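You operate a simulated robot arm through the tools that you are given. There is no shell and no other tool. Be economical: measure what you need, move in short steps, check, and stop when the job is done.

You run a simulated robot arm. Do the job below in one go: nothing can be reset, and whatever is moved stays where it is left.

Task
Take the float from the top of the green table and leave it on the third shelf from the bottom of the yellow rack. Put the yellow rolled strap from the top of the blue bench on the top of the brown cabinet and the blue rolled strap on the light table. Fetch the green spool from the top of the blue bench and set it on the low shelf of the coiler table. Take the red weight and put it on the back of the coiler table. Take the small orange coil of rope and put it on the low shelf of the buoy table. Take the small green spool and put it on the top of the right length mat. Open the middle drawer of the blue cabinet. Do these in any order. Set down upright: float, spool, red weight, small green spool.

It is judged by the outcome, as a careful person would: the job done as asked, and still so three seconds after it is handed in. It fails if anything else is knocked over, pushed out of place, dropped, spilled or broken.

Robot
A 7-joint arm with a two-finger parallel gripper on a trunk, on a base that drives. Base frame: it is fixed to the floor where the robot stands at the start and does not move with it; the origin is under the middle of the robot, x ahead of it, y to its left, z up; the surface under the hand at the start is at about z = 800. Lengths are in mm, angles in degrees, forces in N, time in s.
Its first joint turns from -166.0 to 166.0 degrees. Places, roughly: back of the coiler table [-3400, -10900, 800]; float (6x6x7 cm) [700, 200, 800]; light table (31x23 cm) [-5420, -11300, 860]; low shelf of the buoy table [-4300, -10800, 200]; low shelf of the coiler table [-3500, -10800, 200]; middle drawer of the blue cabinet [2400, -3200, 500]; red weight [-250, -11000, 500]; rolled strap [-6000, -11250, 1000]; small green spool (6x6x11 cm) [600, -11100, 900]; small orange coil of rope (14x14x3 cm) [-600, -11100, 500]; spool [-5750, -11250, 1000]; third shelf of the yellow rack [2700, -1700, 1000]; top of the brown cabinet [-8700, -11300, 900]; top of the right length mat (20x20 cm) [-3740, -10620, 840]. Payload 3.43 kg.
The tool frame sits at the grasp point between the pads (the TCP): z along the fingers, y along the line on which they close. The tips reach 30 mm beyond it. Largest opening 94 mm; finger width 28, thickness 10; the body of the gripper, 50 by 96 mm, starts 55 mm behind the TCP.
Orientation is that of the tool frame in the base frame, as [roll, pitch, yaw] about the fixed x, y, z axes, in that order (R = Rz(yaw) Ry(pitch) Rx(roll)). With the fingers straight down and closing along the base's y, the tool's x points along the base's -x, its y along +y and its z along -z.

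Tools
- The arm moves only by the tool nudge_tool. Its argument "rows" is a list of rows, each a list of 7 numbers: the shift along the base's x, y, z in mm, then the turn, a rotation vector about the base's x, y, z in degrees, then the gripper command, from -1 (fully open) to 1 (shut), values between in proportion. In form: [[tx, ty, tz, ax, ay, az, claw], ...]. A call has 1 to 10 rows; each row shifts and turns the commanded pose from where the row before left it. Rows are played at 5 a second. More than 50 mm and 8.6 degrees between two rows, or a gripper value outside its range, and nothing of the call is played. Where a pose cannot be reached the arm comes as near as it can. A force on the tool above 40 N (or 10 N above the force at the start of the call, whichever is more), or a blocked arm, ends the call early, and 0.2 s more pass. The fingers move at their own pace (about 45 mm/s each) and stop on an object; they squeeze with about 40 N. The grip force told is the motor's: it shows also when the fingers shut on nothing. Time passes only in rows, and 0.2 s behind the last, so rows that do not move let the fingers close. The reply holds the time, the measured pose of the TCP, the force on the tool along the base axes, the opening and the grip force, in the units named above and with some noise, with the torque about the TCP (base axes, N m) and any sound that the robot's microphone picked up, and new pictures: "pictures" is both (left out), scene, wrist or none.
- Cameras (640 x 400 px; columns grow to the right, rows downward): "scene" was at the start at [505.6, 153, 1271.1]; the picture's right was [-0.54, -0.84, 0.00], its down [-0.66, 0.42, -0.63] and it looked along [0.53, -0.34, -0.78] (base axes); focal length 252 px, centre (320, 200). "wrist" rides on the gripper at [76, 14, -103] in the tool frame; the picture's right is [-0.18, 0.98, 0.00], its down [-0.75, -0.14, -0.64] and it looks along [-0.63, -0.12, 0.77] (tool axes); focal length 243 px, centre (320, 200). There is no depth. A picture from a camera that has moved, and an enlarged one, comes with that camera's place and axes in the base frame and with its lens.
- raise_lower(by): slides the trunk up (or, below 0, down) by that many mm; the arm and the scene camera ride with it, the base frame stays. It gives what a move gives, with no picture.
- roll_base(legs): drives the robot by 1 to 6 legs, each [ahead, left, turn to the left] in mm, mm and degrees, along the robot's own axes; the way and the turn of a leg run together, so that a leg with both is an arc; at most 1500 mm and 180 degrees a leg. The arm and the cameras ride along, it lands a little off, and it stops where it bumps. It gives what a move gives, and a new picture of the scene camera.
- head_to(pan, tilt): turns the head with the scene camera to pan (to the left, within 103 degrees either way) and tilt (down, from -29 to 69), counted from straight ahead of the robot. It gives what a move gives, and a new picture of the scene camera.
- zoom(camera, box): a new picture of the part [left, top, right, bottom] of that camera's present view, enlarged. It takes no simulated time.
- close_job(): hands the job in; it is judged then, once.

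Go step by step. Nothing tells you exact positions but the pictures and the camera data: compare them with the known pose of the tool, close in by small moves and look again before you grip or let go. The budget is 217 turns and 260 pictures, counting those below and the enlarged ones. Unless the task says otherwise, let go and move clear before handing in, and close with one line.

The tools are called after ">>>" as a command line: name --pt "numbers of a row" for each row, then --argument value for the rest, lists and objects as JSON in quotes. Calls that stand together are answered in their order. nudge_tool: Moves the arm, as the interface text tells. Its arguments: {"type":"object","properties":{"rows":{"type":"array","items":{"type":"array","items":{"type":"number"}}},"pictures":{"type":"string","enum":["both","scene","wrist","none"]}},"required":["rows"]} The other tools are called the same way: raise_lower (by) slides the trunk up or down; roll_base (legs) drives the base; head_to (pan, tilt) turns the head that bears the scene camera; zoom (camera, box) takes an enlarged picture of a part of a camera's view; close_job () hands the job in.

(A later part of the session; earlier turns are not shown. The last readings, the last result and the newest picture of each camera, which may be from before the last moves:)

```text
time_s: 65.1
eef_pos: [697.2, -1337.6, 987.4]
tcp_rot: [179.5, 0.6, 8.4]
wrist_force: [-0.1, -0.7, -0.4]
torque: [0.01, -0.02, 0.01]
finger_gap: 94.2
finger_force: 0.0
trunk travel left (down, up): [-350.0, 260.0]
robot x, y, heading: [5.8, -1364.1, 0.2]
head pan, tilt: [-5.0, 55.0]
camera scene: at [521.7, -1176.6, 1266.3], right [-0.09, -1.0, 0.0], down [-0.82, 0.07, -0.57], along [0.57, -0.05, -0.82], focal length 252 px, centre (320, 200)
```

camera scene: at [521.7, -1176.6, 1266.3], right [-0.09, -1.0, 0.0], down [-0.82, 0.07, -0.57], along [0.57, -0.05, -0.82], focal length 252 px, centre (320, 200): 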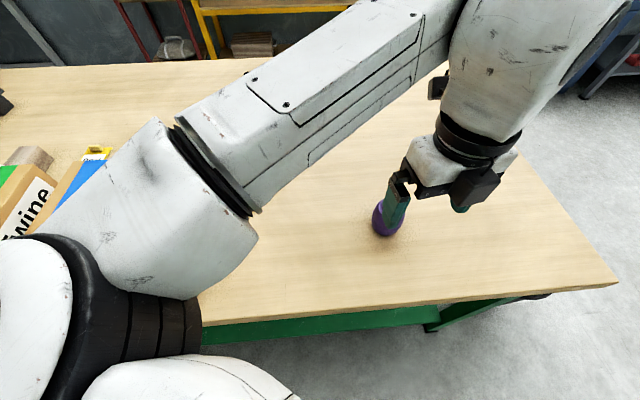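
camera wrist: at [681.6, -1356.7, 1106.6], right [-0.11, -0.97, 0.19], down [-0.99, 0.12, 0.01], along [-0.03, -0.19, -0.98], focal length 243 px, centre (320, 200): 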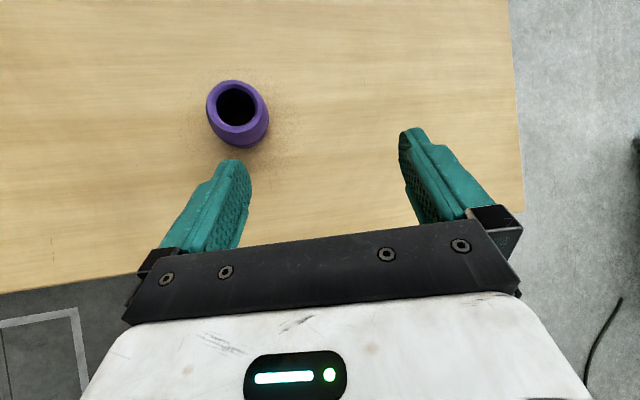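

>>> nudge_tool --pt "0 0 0 0.5 -0.6 8.4 -1" --pt "0 0 0 0 0 8.5 -1" --pt "0 0 0 0 0 8.5 -1" --pt "0 0 0 0 0 8.5 -1" --pt "0 0 0 0 0 8.5 -1" --pt "0 0 0 0 0 8.5 -1" --pt "0 0 0 0 0 8.5 -1" --pt "0 0 0 0 0 8.5 -1" --pt "0 0 0 0 0 8.5 -1" --pt "0 0 0 0 0 8.5 -1" --pictures "none"

>>> nudge_tool --pt "6 0 0 0 0 8.5 -1" --pt "6 0 0 0 0 8.5 -1" --pt "6 0 0 0 0 8.5 -1" --pt "6 0 0 0 0 8.5 -1" --pt "6 0 0 0 0 8.5 -1" --pt "6 0 0 0 0 8.5 -1" --pt "6 0 0 0 0 8.5 -1" --pt "6 0 0 0 0 8.5 -1" --pt "6 0 0 0 0 8.5 -1" --pt "6 0 0 0 0 8.5 -1"

```text
time_s: 67.3
eef_pos: [698.5, -1336.7, 990.4]
tcp_rot: [-179.5, -0.7, 92.9]
wrist_force: [0.2, -0.9, 0.5]
torque: [0.0, 0.01, -0.01]
finger_gap: 94.0
finger_force: 0.1
trunk travel left (down, up): [-350.0, 260.0]
robot x, y, heading: [8.3, -1365.6, 0.2]
head pan, tilt: [-5.0, 55.0]
```

```text
time_s: 69.5
eef_pos: [759.0, -1336.9, 990.8]
tcp_rot: [-179.6, -0.7, 178.0]
wrist_force: [0.7, 0.3, -0.5]
torque: [0.0, 0.0, -0.01]
finger_gap: 93.8
finger_force: 0.0
trunk travel left (down, up): [-350.0, 260.0]
robot x, y, heading: [7.6, -1366.3, 0.3]
head pan, tilt: [-5.0, 55.0]
camera scene: at [521.6, -1176.6, 1266.3], right [-0.09, -1.0, 0.0], down [-0.82, 0.07, -0.57], along [0.57, -0.05, -0.82], focal length 252 px, centre (320, 200)
camera wrist: at [684.4, -1318.4, 1094.3], right [0.22, 0.98, -0.01], down [0.76, -0.16, 0.63], along [0.62, -0.15, -0.77], focal length 243 px, centre (320, 200)
```

scene: 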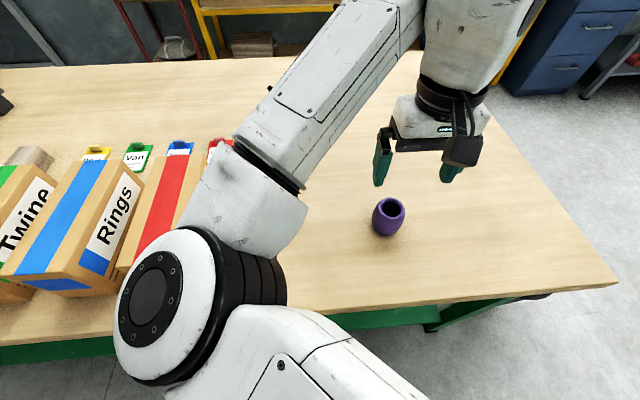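
wrist: 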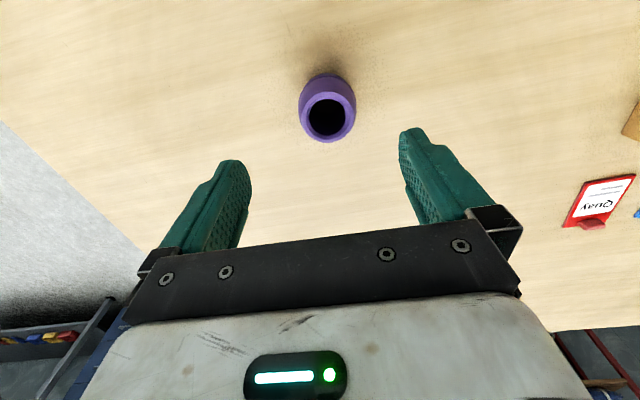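

>>> nudge_tool --pt "0 2 -40 0.4 -0.7 2 -1" --pt "0 2 -40 0 0 0 -1" --pt "0 0 -40 0 0 0 -1" --pt "0 0 -27 0 0 0 -1" --pt "0 0 0 0 0 0 -1" --pt "0 0 0 0 0 0 1" --pt "0 0 0 0 0 0 1" --pt "0 0 0 0 0 0 1" --pt "0 0 0 0 0 0 1" --pictures "wrist"

>>> nudge_tool --pt "0 0 20 0 0 0 1" --pt "0 0 45 0 0 0 1" --pt "-10 0 45 0 0 0 1" --pt "-20 0 45 0 0 0 1" --pt "-20 0 45 0 0 0 1" --pt "-20 0 0 0 0 0 1" --pictures "scene"

```text
time_s: 71.5
eef_pos: [760.4, -1333.3, 843.4]
tcp_rot: [-179.9, -0.1, 179.9]
wrist_force: [0.0, 0.1, 0.3]
torque: [-0.01, 0.01, 0.0]
finger_gap: 61.1
finger_force: 40.3
trunk travel left (down, up): [-350.0, 260.0]
robot x, y, heading: [11.5, -1364.5, -0.1]
head pan, tilt: [-5.0, 55.0]
camera wrist: at [684.0, -1317.6, 946.1], right [0.19, 0.98, 0.0], down [0.75, -0.14, 0.64], along [0.63, -0.12, -0.77], focal length 243 px, centre (320, 200)
```

wrist: 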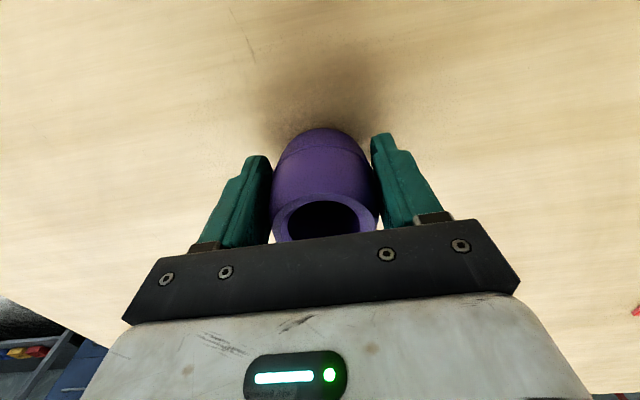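

```text
time_s: 72.9
eef_pos: [689.5, -1332.8, 1044.5]
tcp_rot: [-179.9, -0.1, 179.9]
wrist_force: [-0.6, -0.1, -0.2]
torque: [0.0, -0.02, -0.01]
finger_gap: 61.2
finger_force: 40.1
trunk travel left (down, up): [-350.0, 260.0]
robot x, y, heading: [6.0, -1369.7, -0.2]
head pan, tilt: [-5.0, 55.0]
camera scene: at [521.7, -1176.7, 1266.3], right [-0.09, -1.0, 0.0], down [-0.82, 0.07, -0.57], along [0.57, -0.05, -0.82], focal length 252 px, centre (320, 200)
```

scene: 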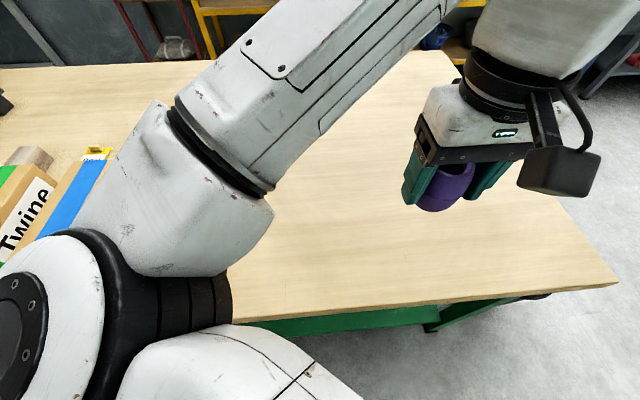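

The float is held again, hand upright. I'll drive right past the bin and then ahead to the rack.

>>> roll_base --legs '[[0, -1330, 0]]'

>>> head_to --pan 0 --tilt 15

```text
time_s: 79.5
eef_pos: [716.1, -2609.6, 1044.7]
tcp_rot: [-179.8, 0.0, -177.6]
wrist_force: [0.2, -0.2, -1.0]
torque: [0.0, 0.04, 0.04]
finger_gap: 61.2
finger_force: 39.7
trunk travel left (down, up): [-350.0, 260.0]
robot x, y, heading: [35.6, -2668.6, 2.4]
head pan, tilt: [-5.0, 55.0]
camera scene: at [542.3, -2461.1, 1266.3], right [-0.04, -1.0, 0.0], down [-0.82, 0.04, -0.57], along [0.57, -0.03, -0.82], focal length 252 px, centre (320, 200)
```

scene: 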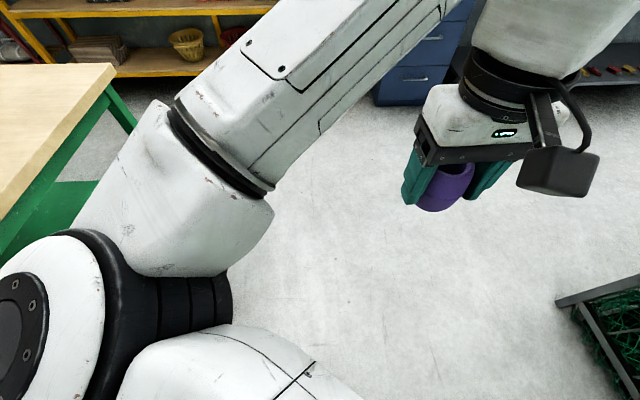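

```text
time_s: 80.5
eef_pos: [714.9, -2609.6, 1044.5]
tcp_rot: [-179.9, -0.1, -177.7]
wrist_force: [-0.3, 0.0, -0.5]
torque: [0.03, 0.02, 0.02]
finger_gap: 61.1
finger_force: 40.1
trunk travel left (down, up): [-350.0, 260.0]
robot x, y, heading: [33.8, -2669.6, 2.5]
head pan, tilt: [0.0, 15.0]
camera scene: at [563.6, -2453.9, 1326.4], right [0.04, -1.0, 0.0], down [-0.26, -0.01, -0.97], along [0.96, 0.04, -0.26], focal length 252 px, centre (320, 200)
```

scene: 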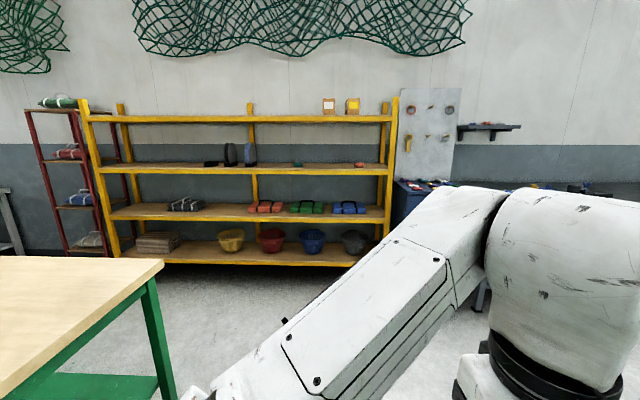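

The way to the rack is clear. I'll drive ahead to about x=1550, shifting a bit left, straightening up.

>>> roll_base --legs '[[1400, 80, -2.5]]'

>>> head_to --pan 0 --tilt 15

```text
time_s: 87.6
eef_pos: [2130.4, -2527.4, 1044.4]
tcp_rot: [-179.9, 0.0, 179.9]
wrist_force: [0.2, 0.5, -1.0]
torque: [0.03, 0.0, 0.03]
finger_gap: 61.3
finger_force: 40.2
trunk travel left (down, up): [-350.0, 260.0]
robot x, y, heading: [1448.3, -2561.5, 0.1]
head pan, tilt: [0.0, 15.0]
camera scene: at [1984.5, -2364.9, 1326.5], right [0.0, -1.0, 0.0], down [-0.26, 0.0, -0.97], along [0.97, 0.0, -0.26], focal length 252 px, centre (320, 200)
```

scene: 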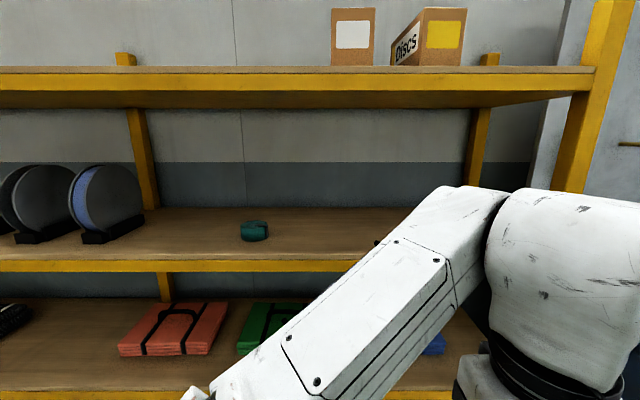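

```text
time_s: 88.2
eef_pos: [2130.4, -2525.8, 1044.9]
tcp_rot: [-179.9, 0.0, 179.9]
wrist_force: [0.3, -0.8, -0.5]
torque: [-0.03, 0.0, -0.02]
finger_gap: 61.3
finger_force: 39.8
trunk travel left (down, up): [-350.0, 260.0]
robot x, y, heading: [1446.1, -2558.9, 0.1]
head pan, tilt: [0.0, 15.0]
camera scene: at [1984.6, -2364.9, 1326.5], right [0.0, -1.0, 0.0], down [-0.26, 0.0, -0.97], along [0.97, 0.0, -0.26], focal length 252 px, centre (320, 200)
```

scene: 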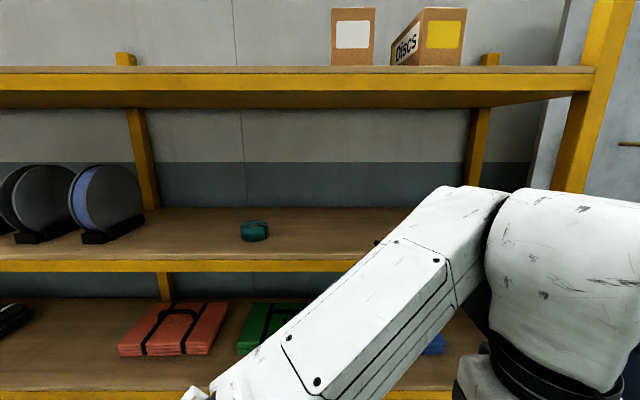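

I need a better measure of the shelf's height and front, so I'll lower the trunk by 100 (which also suits the forearm) and compare views.

>>> raise_lower --by -100

>>> head_to --pan 10 --tilt 15

```text
time_s: 89.5
eef_pos: [2130.9, -2526.1, 945.5]
tcp_rot: [-179.9, 0.0, 179.9]
wrist_force: [-0.4, 0.5, -1.1]
torque: [-0.01, 0.01, 0.02]
finger_gap: 61.2
finger_force: 39.9
trunk travel left (down, up): [-250.0, 360.0]
robot x, y, heading: [1449.8, -2560.2, -0.0]
head pan, tilt: [0.0, 15.0]
```

```text
time_s: 90.2
eef_pos: [2130.9, -2526.4, 944.7]
tcp_rot: [-179.9, 0.0, 180.0]
wrist_force: [0.3, 0.2, -0.9]
torque: [0.0, -0.03, -0.03]
finger_gap: 61.4
finger_force: 40.1
trunk travel left (down, up): [-250.0, 360.0]
robot x, y, heading: [1450.7, -2559.8, -0.0]
head pan, tilt: [10.0, 15.0]
camera scene: at [1983.1, -2348.8, 1226.5], right [0.17, -0.98, 0.0], down [-0.26, -0.05, -0.97], along [0.95, 0.17, -0.26], focal length 252 px, centre (320, 200)
```

scene: 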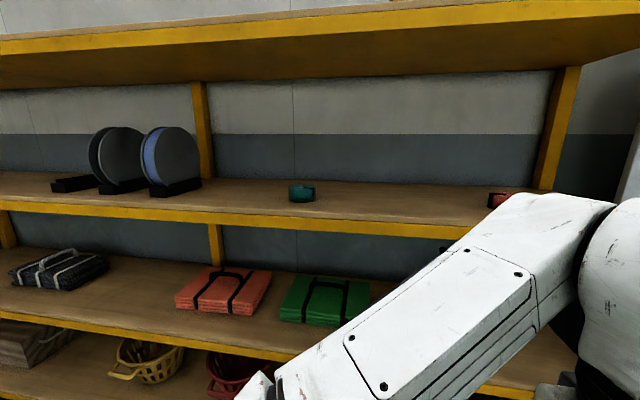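

The shelf's front edge comes out at x≈2547, top z≈1021, with the beam above at z≈1404. I'll raise the float to about 1085 and drive 300 mm closer.

>>> nudge_tool --pt "0 0 45 0 0 0 1" --pt "0 0 45 0 0 0 1" --pt "0 0 45 0 0 0 1" --pt "0 0 5 0 0 0 1" --pt "0 0 0 0 0 0 1" --pictures "none"

>>> roll_base --legs '[[300, 30, 0]]'

>>> zoom --camera "wrist" --box '[0, 0, 640, 400]'

```text
time_s: 90.9
eef_pos: [2126.5, -2536.4, 1004.7]
tcp_rot: [-170.1, -6.4, 178.9]
wrist_force: [0.6, -0.1, -1.4]
torque: [-0.02, 0.02, 0.03]
finger_gap: 60.9
finger_force: 40.0
trunk travel left (down, up): [-250.0, 360.0]
robot x, y, heading: [1449.4, -2561.9, 0.2]
head pan, tilt: [10.0, 15.0]
stopped in row 3: the arm was blocked; the commanded pose is now the measured one
```

```text
time_s: 93.0
eef_pos: [2425.7, -2506.5, 1004.0]
tcp_rot: [-170.1, -6.5, 178.8]
wrist_force: [1.2, 0.4, 0.4]
torque: [-0.03, -0.01, -0.01]
finger_gap: 60.9
finger_force: 40.2
trunk travel left (down, up): [-250.0, 360.0]
robot x, y, heading: [1747.5, -2530.6, 0.4]
head pan, tilt: [10.0, 15.0]
camera scene: at [2283.2, -2318.5, 1226.5], right [0.18, -0.98, 0.0], down [-0.26, -0.05, -0.97], along [0.95, 0.17, -0.26], focal length 252 px, centre (320, 200)
```

scene: 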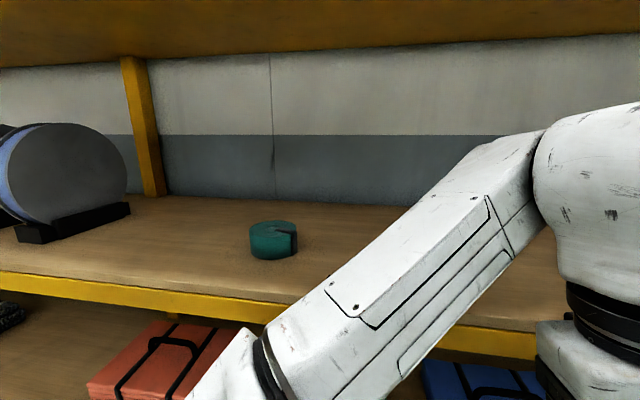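

```text
1.00 times, centred on (320, 200) of wrist (not enlarged: the box is as wide or as high as the picture)
camera zoom: at [2362.2, -2472.4, 1111.2], right [0.18, 0.96, -0.19], down [0.82, -0.04, 0.57], along [0.54, -0.26, -0.8], focal length 243 px, centre (320, 200)
```

zoom: 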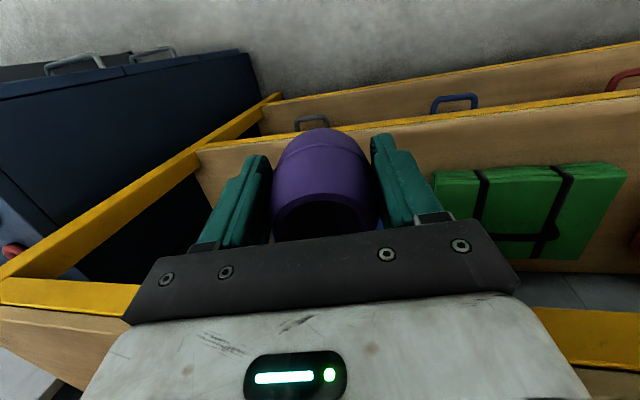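

The arm stopped short and tilted, probably folding against the body. I'll raise the trunk again, then straighten the hand.

>>> raise_lower --by 90

>>> nudge_tool --pt "0 0 0 4.9 -3.25 0.5 1" --pt "0 0 0 4.9 -3.25 0.5 1" --pt "0 0 0 0 0 0 1"

```text
time_s: 94.2
eef_pos: [2426.9, -2505.5, 1093.9]
tcp_rot: [-169.9, -6.4, 178.8]
wrist_force: [-0.4, -0.3, -0.8]
torque: [0.0, 0.02, -0.01]
finger_gap: 61.1
finger_force: 39.7
trunk travel left (down, up): [-340.0, 270.0]
robot x, y, heading: [1747.2, -2530.6, 0.2]
head pan, tilt: [10.0, 15.0]
```

```text
time_s: 95.0
eef_pos: [2424.4, -2506.4, 1076.2]
tcp_rot: [-175.4, -2.8, -178.9]
wrist_force: [0.2, -0.2, -1.2]
torque: [0.01, -0.02, 0.0]
finger_gap: 61.4
finger_force: 39.8
trunk travel left (down, up): [-340.0, 270.0]
robot x, y, heading: [1750.0, -2525.8, 0.1]
head pan, tilt: [10.0, 15.0]
camera scene: at [2283.3, -2318.4, 1316.5], right [0.18, -0.98, 0.0], down [-0.26, -0.05, -0.97], along [0.95, 0.17, -0.26], focal length 252 px, centre (320, 200)
camera wrist: at [2352.0, -2484.2, 1180.9], right [0.16, 0.98, -0.09], down [0.79, -0.07, 0.61], along [0.6, -0.17, -0.78], focal length 243 px, centre (320, 200)
```

scene: 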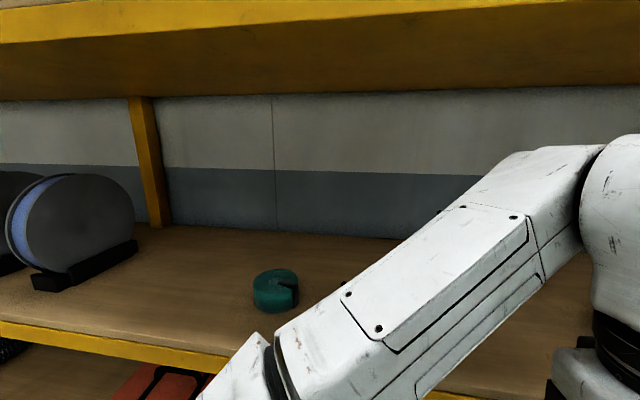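
wrist: 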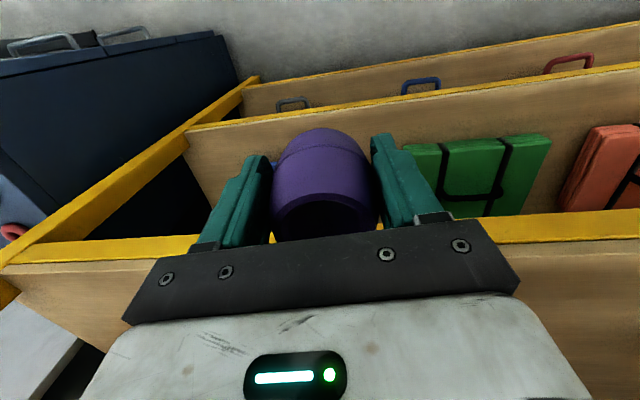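

The hand is near a reach limit in height; I'll raise the trunk a little more and straighten it from there.

>>> raise_lower --by 60

>>> nudge_tool --pt "0 0 -15 2.3 -1.4 0 1" --pt "0 0 -15 2.3 -1.4 -1.1 1" --pt "0 0 -10 0 0 0 1" --pt "0 0 0 0 0 0 1"

```text
time_s: 96.0
eef_pos: [2423.1, -2506.5, 1136.2]
tcp_rot: [-175.4, -2.9, -179.1]
wrist_force: [0.1, 0.6, -1.3]
torque: [0.0, 0.04, 0.0]
finger_gap: 61.3
finger_force: 40.0
trunk travel left (down, up): [-400.0, 210.0]
robot x, y, heading: [1753.0, -2526.7, 0.1]
head pan, tilt: [10.0, 15.0]
```

```text
time_s: 97.0
eef_pos: [2425.5, -2503.3, 1105.8]
tcp_rot: [177.5, 1.6, -179.9]
wrist_force: [-0.3, 0.0, 0.0]
torque: [0.01, 0.0, -0.03]
finger_gap: 61.2
finger_force: 40.2
trunk travel left (down, up): [-400.0, 210.0]
robot x, y, heading: [1748.4, -2533.2, -0.0]
head pan, tilt: [10.0, 15.0]
camera scene: at [2283.3, -2318.5, 1376.5], right [0.18, -0.98, 0.0], down [-0.26, -0.05, -0.97], along [0.95, 0.17, -0.26], focal length 252 px, centre (320, 200)
camera wrist: at [2346.2, -2493.5, 1207.2], right [0.18, 0.98, 0.05], down [0.74, -0.17, 0.66], along [0.65, -0.08, -0.75], focal length 243 px, centre (320, 200)
```

scene: 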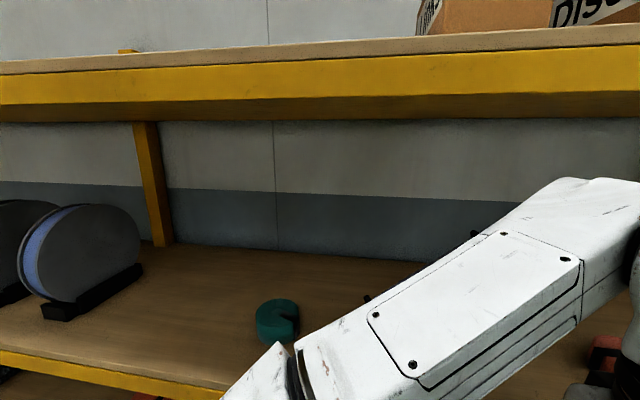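
wrist: 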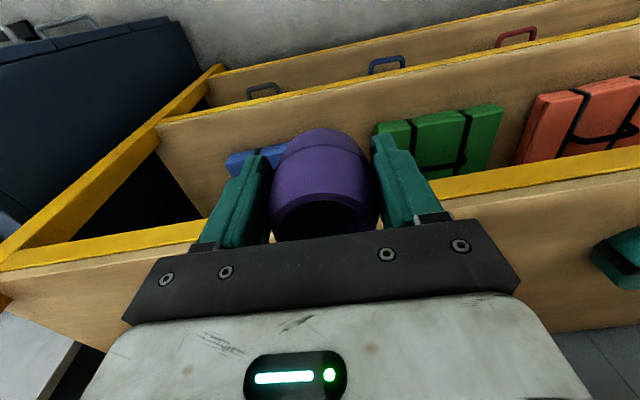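

The hand is within 3° of upright now. I'll level it, set height ~1085, and move in over the shelf.

>>> nudge_tool --pt "0 0 -10 -2.5 1.6 0 1" --pt "0 0 -11 0 0 0 1" --pt "40 0 0 0 0 0 1" --pt "40 0 0 0 0 0 1" --pt "0 0 0 0 0 0 1"

```text
time_s: 98.2
eef_pos: [2504.3, -2504.0, 1091.9]
tcp_rot: [178.1, 1.3, 179.1]
wrist_force: [-31.3, 1.0, 16.7]
torque: [0.02, 1.07, -0.01]
finger_gap: 59.8
finger_force: 39.8
trunk travel left (down, up): [-400.0, 210.0]
robot x, y, heading: [1747.3, -2529.2, 0.3]
head pan, tilt: [10.0, 15.0]
camera scene: at [2281.0, -2318.4, 1377.5], right [0.18, -0.98, 0.0], down [-0.25, -0.05, -0.97], along [0.95, 0.17, -0.26], focal length 252 px, centre (320, 200)
camera wrist: at [2425.5, -2492.3, 1194.4], right [0.2, 0.98, 0.04], down [0.74, -0.18, 0.65], along [0.64, -0.1, -0.76], focal length 243 px, centre (320, 200)
```

scene: 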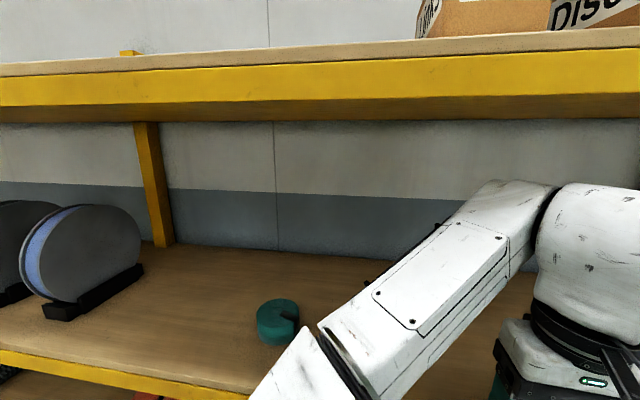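
wrist: 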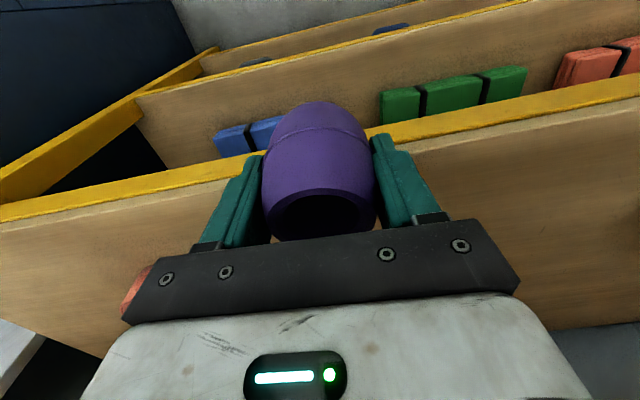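

The float's base has touched the shelf's front edge, so the shelf is a bit higher than I measured. I'll back out and check the float in the grip.

>>> nudge_tool --pt "-20 0 0 0 0 0 1" --pt "-30 0 5 0 0 0 1" --pt "-30 0 5 0 0 0 1" --pt "0 0 0 0 0 0 1"

>>> head_to --pan -15 --tilt 45

```text
time_s: 99.2
eef_pos: [2427.7, -2505.8, 1105.3]
tcp_rot: [178.1, 1.2, 179.3]
wrist_force: [1.2, 0.5, -0.1]
torque: [0.0, 0.02, 0.02]
finger_gap: 59.6
finger_force: 40.2
trunk travel left (down, up): [-400.0, 210.0]
robot x, y, heading: [1751.1, -2532.1, 0.1]
head pan, tilt: [10.0, 15.0]
camera scene: at [2283.3, -2318.5, 1376.5], right [0.18, -0.98, 0.0], down [-0.26, -0.05, -0.97], along [0.95, 0.17, -0.26], focal length 252 px, centre (320, 200)
camera wrist: at [2349.3, -2493.8, 1206.4], right [0.2, 0.98, 0.04], down [0.74, -0.17, 0.65], along [0.65, -0.1, -0.76], focal length 243 px, centre (320, 200)
```

scene: 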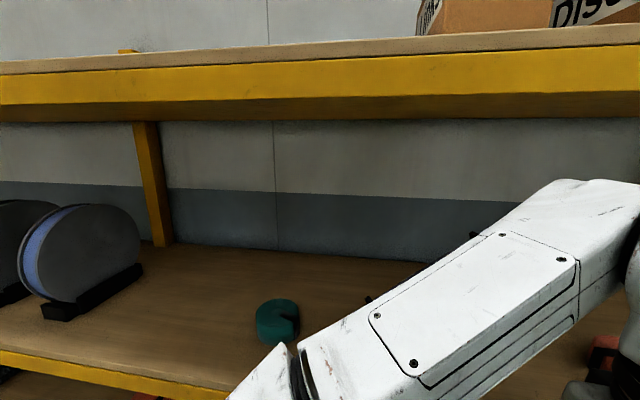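
wrist: 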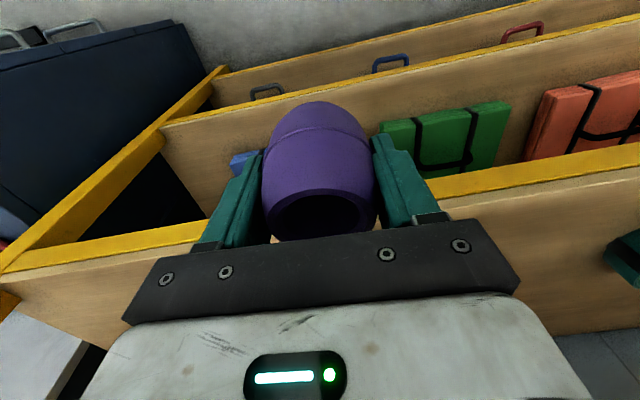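

```text
time_s: 100.2
eef_pos: [2428.5, -2506.0, 1105.9]
tcp_rot: [177.9, 1.2, 179.3]
wrist_force: [0.5, 1.0, -0.6]
torque: [0.02, 0.01, 0.01]
finger_gap: 59.4
finger_force: 40.3
trunk travel left (down, up): [-400.0, 210.0]
robot x, y, heading: [1750.0, -2529.3, 0.2]
head pan, tilt: [-15.0, 45.0]
camera scene: at [2270.0, -2355.7, 1329.8], right [-0.26, -0.97, 0.0], down [-0.68, 0.18, -0.71], along [0.68, -0.18, -0.71], focal length 252 px, centre (320, 200)
```

scene: 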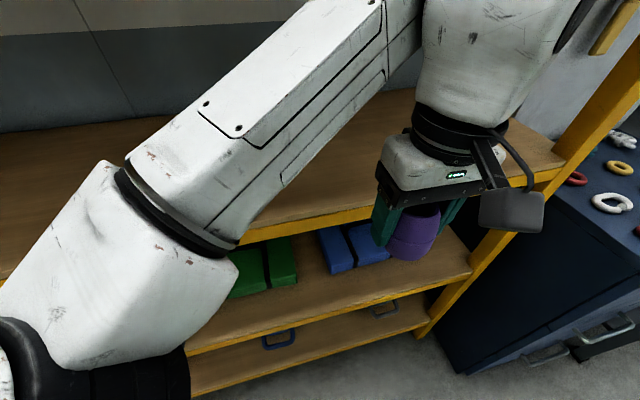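

The float turned about 14° in the grip, its base towards me. I'll lean the hand by the same amount to bring the float upright and look from the side.

>>> nudge_tool --pt "0 0 3 -2 -7 0 1" --pt "0 0 4 0 -7 0 1" --pt "0 0 0 0 0 0 1"

>>> zoom --camera "scene" --box '[320, 150, 560, 300]'

```text
time_s: 101.0
eef_pos: [2427.5, -2505.7, 1111.1]
tcp_rot: [179.9, 15.3, 179.4]
wrist_force: [-0.5, 0.1, -0.4]
torque: [-0.02, -0.03, -0.01]
finger_gap: 59.6
finger_force: 40.1
trunk travel left (down, up): [-400.0, 210.0]
robot x, y, heading: [1748.7, -2533.9, 0.0]
head pan, tilt: [-15.0, 45.0]
camera scene: at [2269.9, -2355.7, 1329.7], right [-0.26, -0.97, 0.0], down [-0.68, 0.18, -0.71], along [0.68, -0.18, -0.71], focal length 252 px, centre (320, 200)
camera wrist: at [2326.8, -2489.8, 1189.8], right [0.19, 0.98, 0.05], down [0.55, -0.15, 0.82], along [0.81, -0.12, -0.57], focal length 243 px, centre (320, 200)
```

scene: 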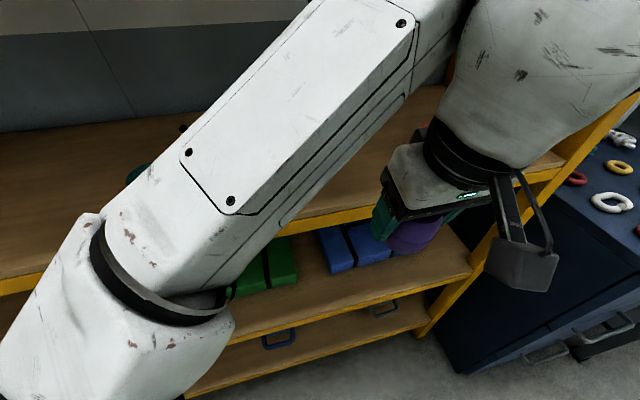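
wrist: 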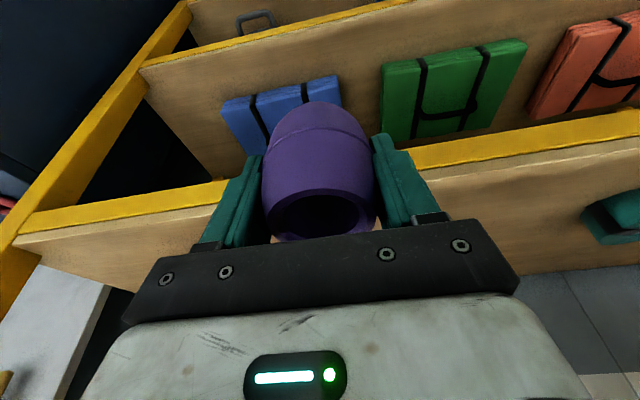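

```text
2.67 times, centred on (440, 225) of scene
camera zoom: at [2269.9, -2355.7, 1329.7], right [-0.26, -0.97, 0.0], down [-0.68, 0.18, -0.71], along [0.68, -0.18, -0.71], focal length 672 px, centre (0, 133)
```

zoom: 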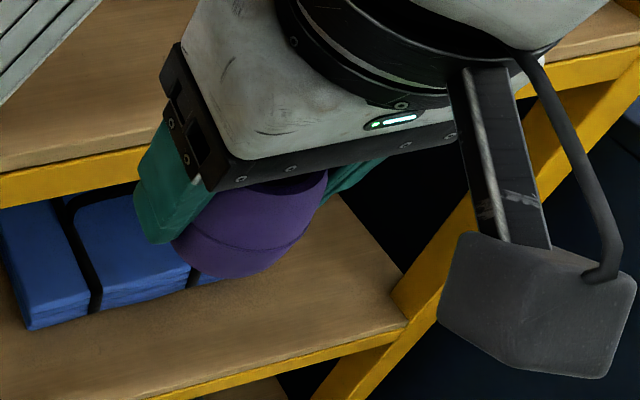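

The float looks upright now. I'll lift to about 1125 and edge forward over the shelf, watching the beam above.

>>> nudge_tool --pt "0 0 16 0 0 0 1" --pt "35 0 0 0 0 0 1" --pt "35 0 0 0 0 0 1" --pt "0 0 0 0 0 0 1" --pictures "wrist"

>>> head_to --pan -20 --tilt 10

```text
time_s: 102.0
eef_pos: [2495.8, -2504.8, 1127.8]
tcp_rot: [179.8, 15.4, 179.4]
wrist_force: [0.1, -0.8, -1.2]
torque: [0.0, -0.01, 0.0]
finger_gap: 59.4
finger_force: 40.2
trunk travel left (down, up): [-400.0, 210.0]
robot x, y, heading: [1754.8, -2530.4, 0.4]
head pan, tilt: [-15.0, 45.0]
camera wrist: at [2395.3, -2489.6, 1205.8], right [0.19, 0.98, 0.05], down [0.56, -0.15, 0.82], along [0.81, -0.13, -0.57], focal length 243 px, centre (320, 200)
```

wrist: 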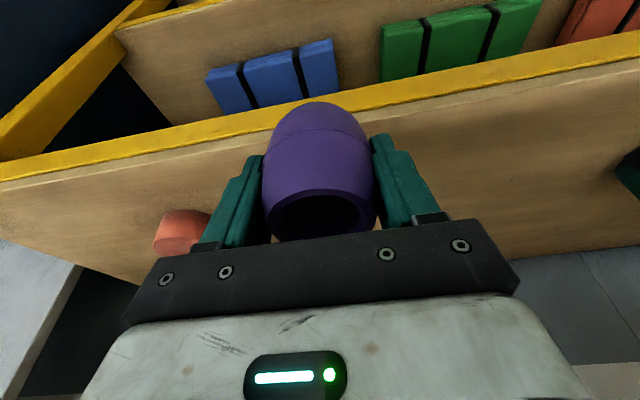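

```text
time_s: 103.0
eef_pos: [2495.7, -2505.5, 1126.9]
tcp_rot: [179.9, 15.3, 179.4]
wrist_force: [0.0, -0.4, 0.7]
torque: [0.0, 0.0, -0.03]
finger_gap: 59.2
finger_force: 39.6
trunk travel left (down, up): [-400.0, 210.0]
robot x, y, heading: [1750.9, -2526.7, 0.2]
head pan, tilt: [-20.0, 10.0]
camera scene: at [2278.8, -2366.5, 1384.6], right [-0.34, -0.94, 0.0], down [-0.16, 0.06, -0.98], along [0.93, -0.34, -0.17], focal length 252 px, centre (320, 200)
```

scene: 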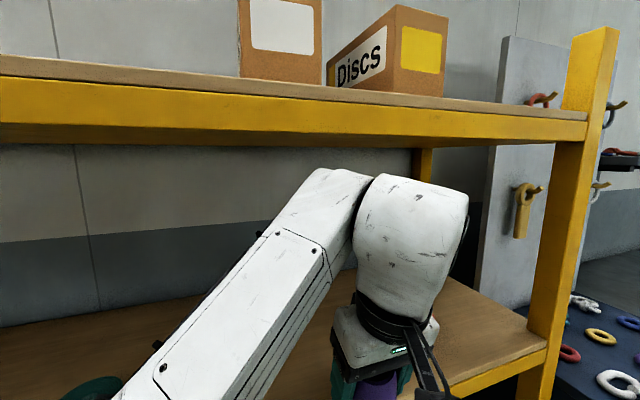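

The wrist will pass beneath the beam. I'll go on in to about x=2595, drifting slightly left of the orange item.

>>> nudge_tool --pt "30 8 0 0 0 0 1" --pt "35 8 0 0 0 0 1" --pt "35 8 0 0 0 0 1" --pt "0 0 0 0 0 0 1"

```text
time_s: 104.0
eef_pos: [2596.7, -2479.3, 1126.9]
tcp_rot: [180.0, 15.3, 179.4]
wrist_force: [-0.5, -0.2, -1.1]
torque: [-0.02, -0.01, 0.01]
finger_gap: 59.6
finger_force: 40.7
trunk travel left (down, up): [-400.0, 210.0]
robot x, y, heading: [1746.8, -2531.4, 0.1]
head pan, tilt: [-20.0, 10.0]
camera scene: at [2278.9, -2366.5, 1384.6], right [-0.34, -0.94, 0.0], down [-0.16, 0.06, -0.98], along [0.93, -0.34, -0.17], focal length 252 px, centre (320, 200)
camera wrist: at [2497.0, -2464.2, 1205.4], right [0.19, 0.98, 0.05], down [0.56, -0.15, 0.82], along [0.81, -0.13, -0.57], focal length 243 px, centre (320, 200)
```

scene: 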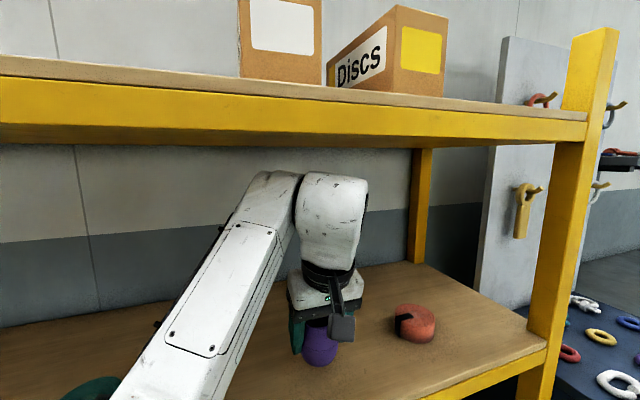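
wrist: 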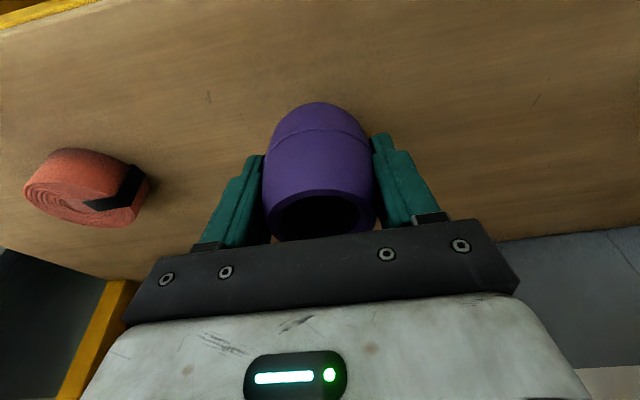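

The float is over the free shelf. I'll lower it in small steps, feeling for the shelf.

>>> nudge_tool --pt "0 0 -15 0 0 0 1" --pt "0 0 -8 0 0 0 1" --pt "0 0 -6 0 0 0 1" --pt "0 0 0 0 0 0 1"

```text
time_s: 105.0
eef_pos: [2597.4, -2480.9, 1095.6]
tcp_rot: [179.9, 15.2, 179.4]
wrist_force: [0.3, -0.2, -0.9]
torque: [-0.01, -0.03, -0.02]
finger_gap: 59.3
finger_force: 40.3
trunk travel left (down, up): [-400.0, 210.0]
robot x, y, heading: [1750.2, -2532.1, 0.3]
head pan, tilt: [-20.0, 10.0]
camera scene: at [2278.8, -2366.5, 1384.6], right [-0.34, -0.94, 0.0], down [-0.16, 0.06, -0.98], along [0.93, -0.34, -0.17], focal length 252 px, centre (320, 200)
camera wrist: at [2496.5, -2466.0, 1175.6], right [0.19, 0.98, 0.05], down [0.56, -0.15, 0.82], along [0.81, -0.12, -0.57], focal length 243 px, centre (320, 200)
```

scene: 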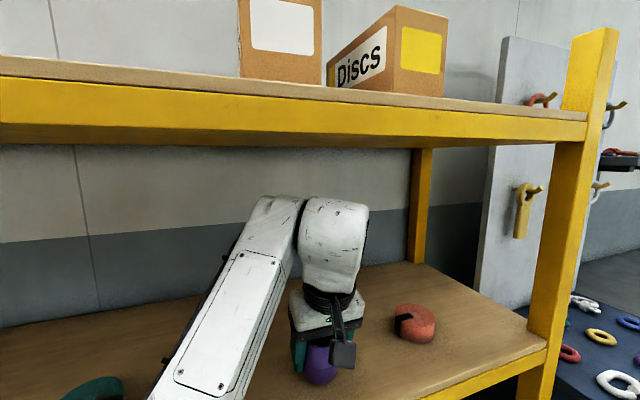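
wrist: 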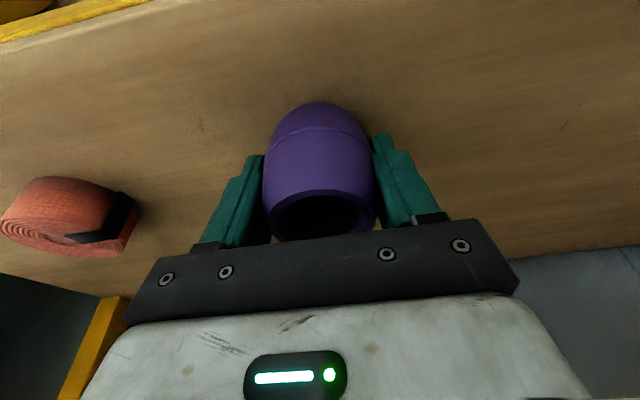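

>>> nudge_tool --pt "0 0 -4 0 0 0 1" --pt "0 0 -4 0 0 0 1" --pt "0 0 -3 0 0 0 1" --pictures "none"

>>> nudge_tool --pt "0 0 -4 0 0 0 1" --pt "0 0 -3 0 0 0 1" --pictures "wrist"

```text
time_s: 105.8
eef_pos: [2597.5, -2481.7, 1087.8]
tcp_rot: [179.8, 15.7, 179.5]
wrist_force: [10.2, 0.2, 31.6]
torque: [-0.08, 0.3, 0.02]
finger_gap: 59.9
finger_force: 39.6
trunk travel left (down, up): [-400.0, 210.0]
robot x, y, heading: [1752.1, -2528.8, 0.3]
head pan, tilt: [-20.0, 10.0]
```

```text
time_s: 106.4
eef_pos: [2596.7, -2480.5, 1082.5]
tcp_rot: [180.0, 15.8, 179.5]
wrist_force: [10.4, 3.1, 42.3]
torque: [-0.46, 0.21, 0.08]
finger_gap: 59.8
finger_force: 40.3
trunk travel left (down, up): [-400.0, 210.0]
robot x, y, heading: [1749.2, -2533.4, 0.3]
head pan, tilt: [-20.0, 10.0]
camera wrist: at [2495.5, -2465.8, 1161.1], right [0.18, 0.98, 0.05], down [0.55, -0.15, 0.82], along [0.81, -0.12, -0.57], focal length 243 px, centre (320, 200)
```

wrist: 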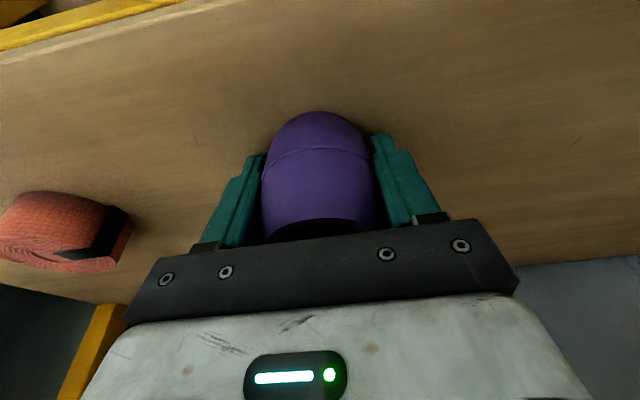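

The float stands on the shelf (contact near TCP z 1087). I'll ease the pressure and open.

>>> nudge_tool --pt "0 0 3 0 0 0 1" --pt "0 0 0 0 0 0 0.1" --pt "0 0 0 0 0 0 -0.5" --pt "0 0 0 0 0 0 -1" --pt "0 0 0 0 0 0 -1" --pt "0 0 0 0 0 0 -1"

```text
time_s: 107.8
eef_pos: [2597.3, -2481.5, 1082.3]
tcp_rot: [179.9, 15.3, 179.4]
wrist_force: [-4.1, 11.4, 16.1]
torque: [-0.37, 0.34, -0.34]
finger_gap: 89.1
finger_force: 0.0
trunk travel left (down, up): [-400.0, 210.0]
robot x, y, heading: [1750.5, -2528.6, 0.4]
head pan, tilt: [-20.0, 10.0]
camera scene: at [2278.2, -2366.4, 1384.8], right [-0.34, -0.94, 0.0], down [-0.16, 0.06, -0.98], along [0.93, -0.34, -0.17], focal length 252 px, centre (320, 200)
camera wrist: at [2495.7, -2466.2, 1161.9], right [0.19, 0.98, 0.05], down [0.56, -0.15, 0.82], along [0.81, -0.13, -0.57], focal length 243 px, centre (320, 200)
```

scene: 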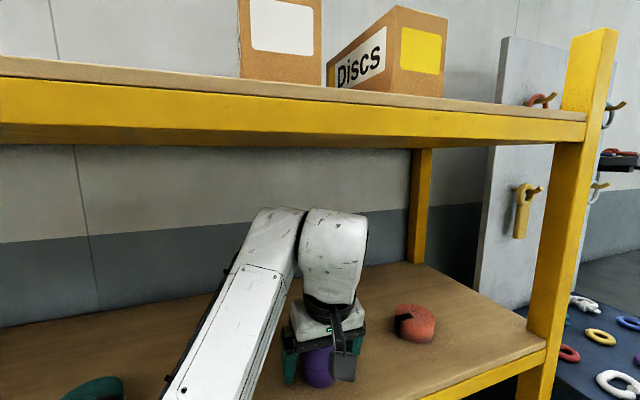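
wrist: 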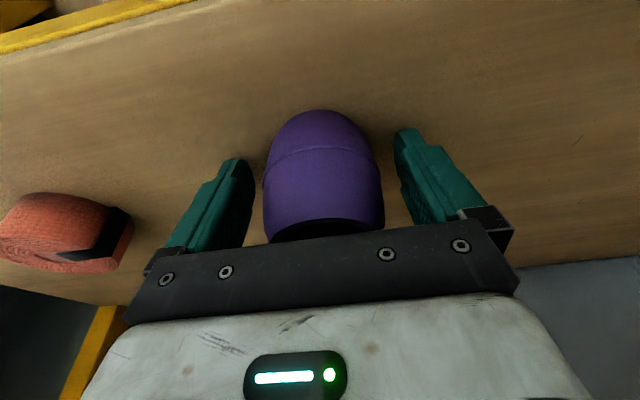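

The fingertips rest on the shelf. I'll lift the hand along its own axis, clear of the float.

>>> nudge_tool --pt "-1 0 5 0 0 0 -1" --pt "-5 0 18 0 0 0 -1" --pt "-8 0 20 0 0 0 -1" --pt "0 0 0 0 0 0 -1"

```text
time_s: 108.8
eef_pos: [2582.9, -2482.5, 1124.6]
tcp_rot: [179.9, 15.3, 179.4]
wrist_force: [0.6, 0.3, 0.1]
torque: [-0.01, 0.03, -0.01]
finger_gap: 94.0
finger_force: 0.1
trunk travel left (down, up): [-400.0, 210.0]
robot x, y, heading: [1746.7, -2530.4, 0.0]
head pan, tilt: [-20.0, 10.0]
camera scene: at [2278.7, -2366.5, 1384.7], right [-0.34, -0.94, 0.0], down [-0.16, 0.06, -0.98], along [0.93, -0.34, -0.17], focal length 252 px, centre (320, 200)
camera wrist: at [2482.9, -2466.4, 1204.4], right [0.19, 0.98, 0.05], down [0.56, -0.15, 0.82], along [0.81, -0.12, -0.57], focal length 243 px, centre (320, 200)
```

scene: 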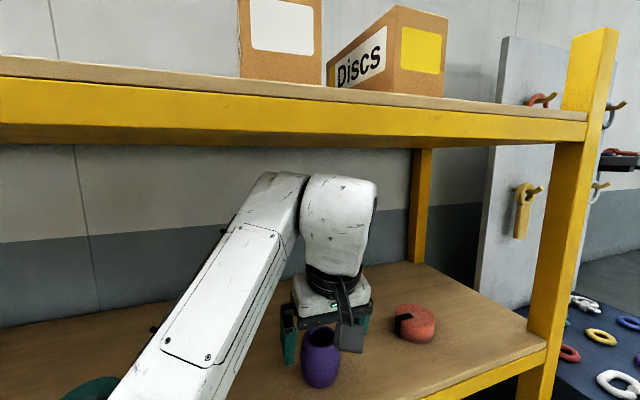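
wrist: 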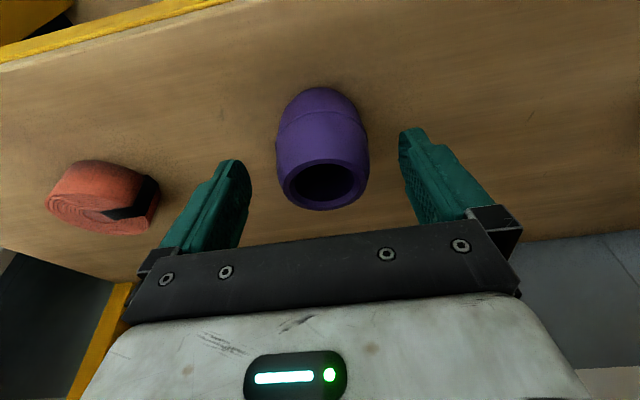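

The float stands upright on the third shelf. I'll back the hand out, then reverse the robot and go over to the blue cabinet.

>>> nudge_tool --pt "-20 0 5 0 0 0 -1" --pt "-40 0 0 0 0 0 -1" --pt "-45 0 0 0 0 0 -1" --pt "-45 0 0 0 0 0 -1" --pt "0 0 0 0 0 0 -1" --pictures "scene"

>>> roll_base --legs '[[-320, 0, 0], [0, -670, 0]]'

>>> head_to --pan -15 --tilt 35

```text
time_s: 110.0
eef_pos: [2431.6, -2478.8, 1129.9]
tcp_rot: [180.0, 15.2, 179.4]
wrist_force: [0.4, 0.0, -0.4]
torque: [0.0, -0.01, 0.02]
finger_gap: 93.9
finger_force: 0.1
trunk travel left (down, up): [-400.0, 210.0]
robot x, y, heading: [1749.1, -2528.0, 0.2]
head pan, tilt: [-20.0, 10.0]
camera scene: at [2278.7, -2366.5, 1384.7], right [-0.34, -0.94, 0.0], down [-0.16, 0.06, -0.98], along [0.93, -0.34, -0.17], focal length 252 px, centre (320, 200)
```

scene: 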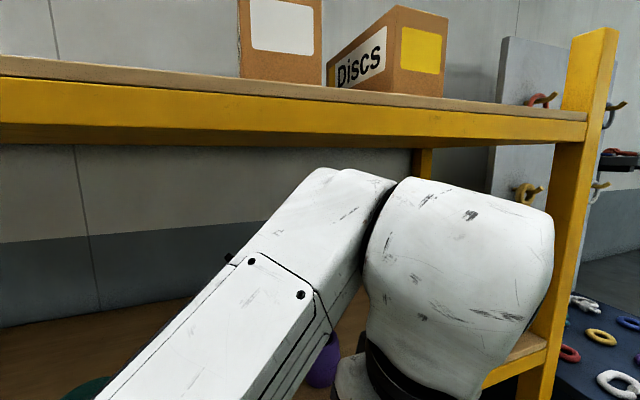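

```text
time_s: 115.5
eef_pos: [2121.0, -3187.7, 1129.5]
tcp_rot: [179.8, 15.3, 179.0]
wrist_force: [-0.6, -0.3, 0.5]
torque: [-0.01, 0.01, 0.02]
finger_gap: 93.9
finger_force: 0.2
trunk travel left (down, up): [-400.0, 210.0]
robot x, y, heading: [1435.7, -3229.9, -0.3]
head pan, tilt: [-20.0, 10.0]
camera scene: at [1968.1, -3073.3, 1384.7], right [-0.35, -0.94, 0.0], down [-0.16, 0.06, -0.98], along [0.92, -0.34, -0.17], focal length 252 px, centre (320, 200)
```

scene: 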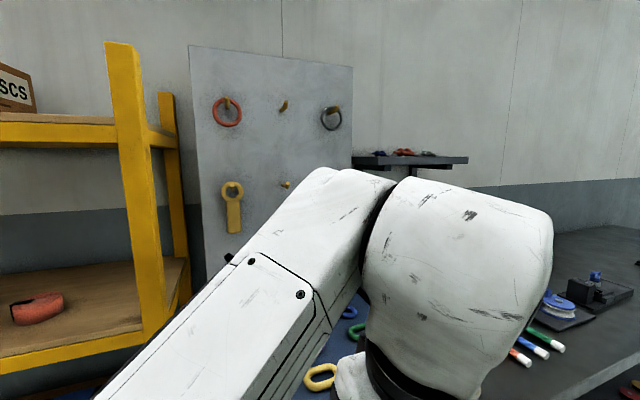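

```text
time_s: 116.4
eef_pos: [2120.9, -3187.0, 1130.1]
tcp_rot: [179.9, 15.3, 179.0]
wrist_force: [0.2, -0.4, 0.1]
torque: [-0.02, -0.05, 0.01]
finger_gap: 94.0
finger_force: 0.0
trunk travel left (down, up): [-400.0, 210.0]
robot x, y, heading: [1437.5, -3232.3, -0.6]
head pan, tilt: [-15.0, 35.0]
camera scene: at [1965.8, -3064.4, 1344.6], right [-0.26, -0.96, 0.0], down [-0.55, 0.15, -0.82], along [0.79, -0.22, -0.57], focal length 252 px, centre (320, 200)
```

scene: 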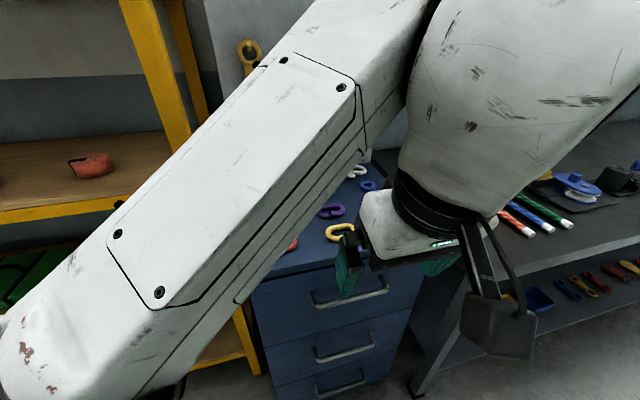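

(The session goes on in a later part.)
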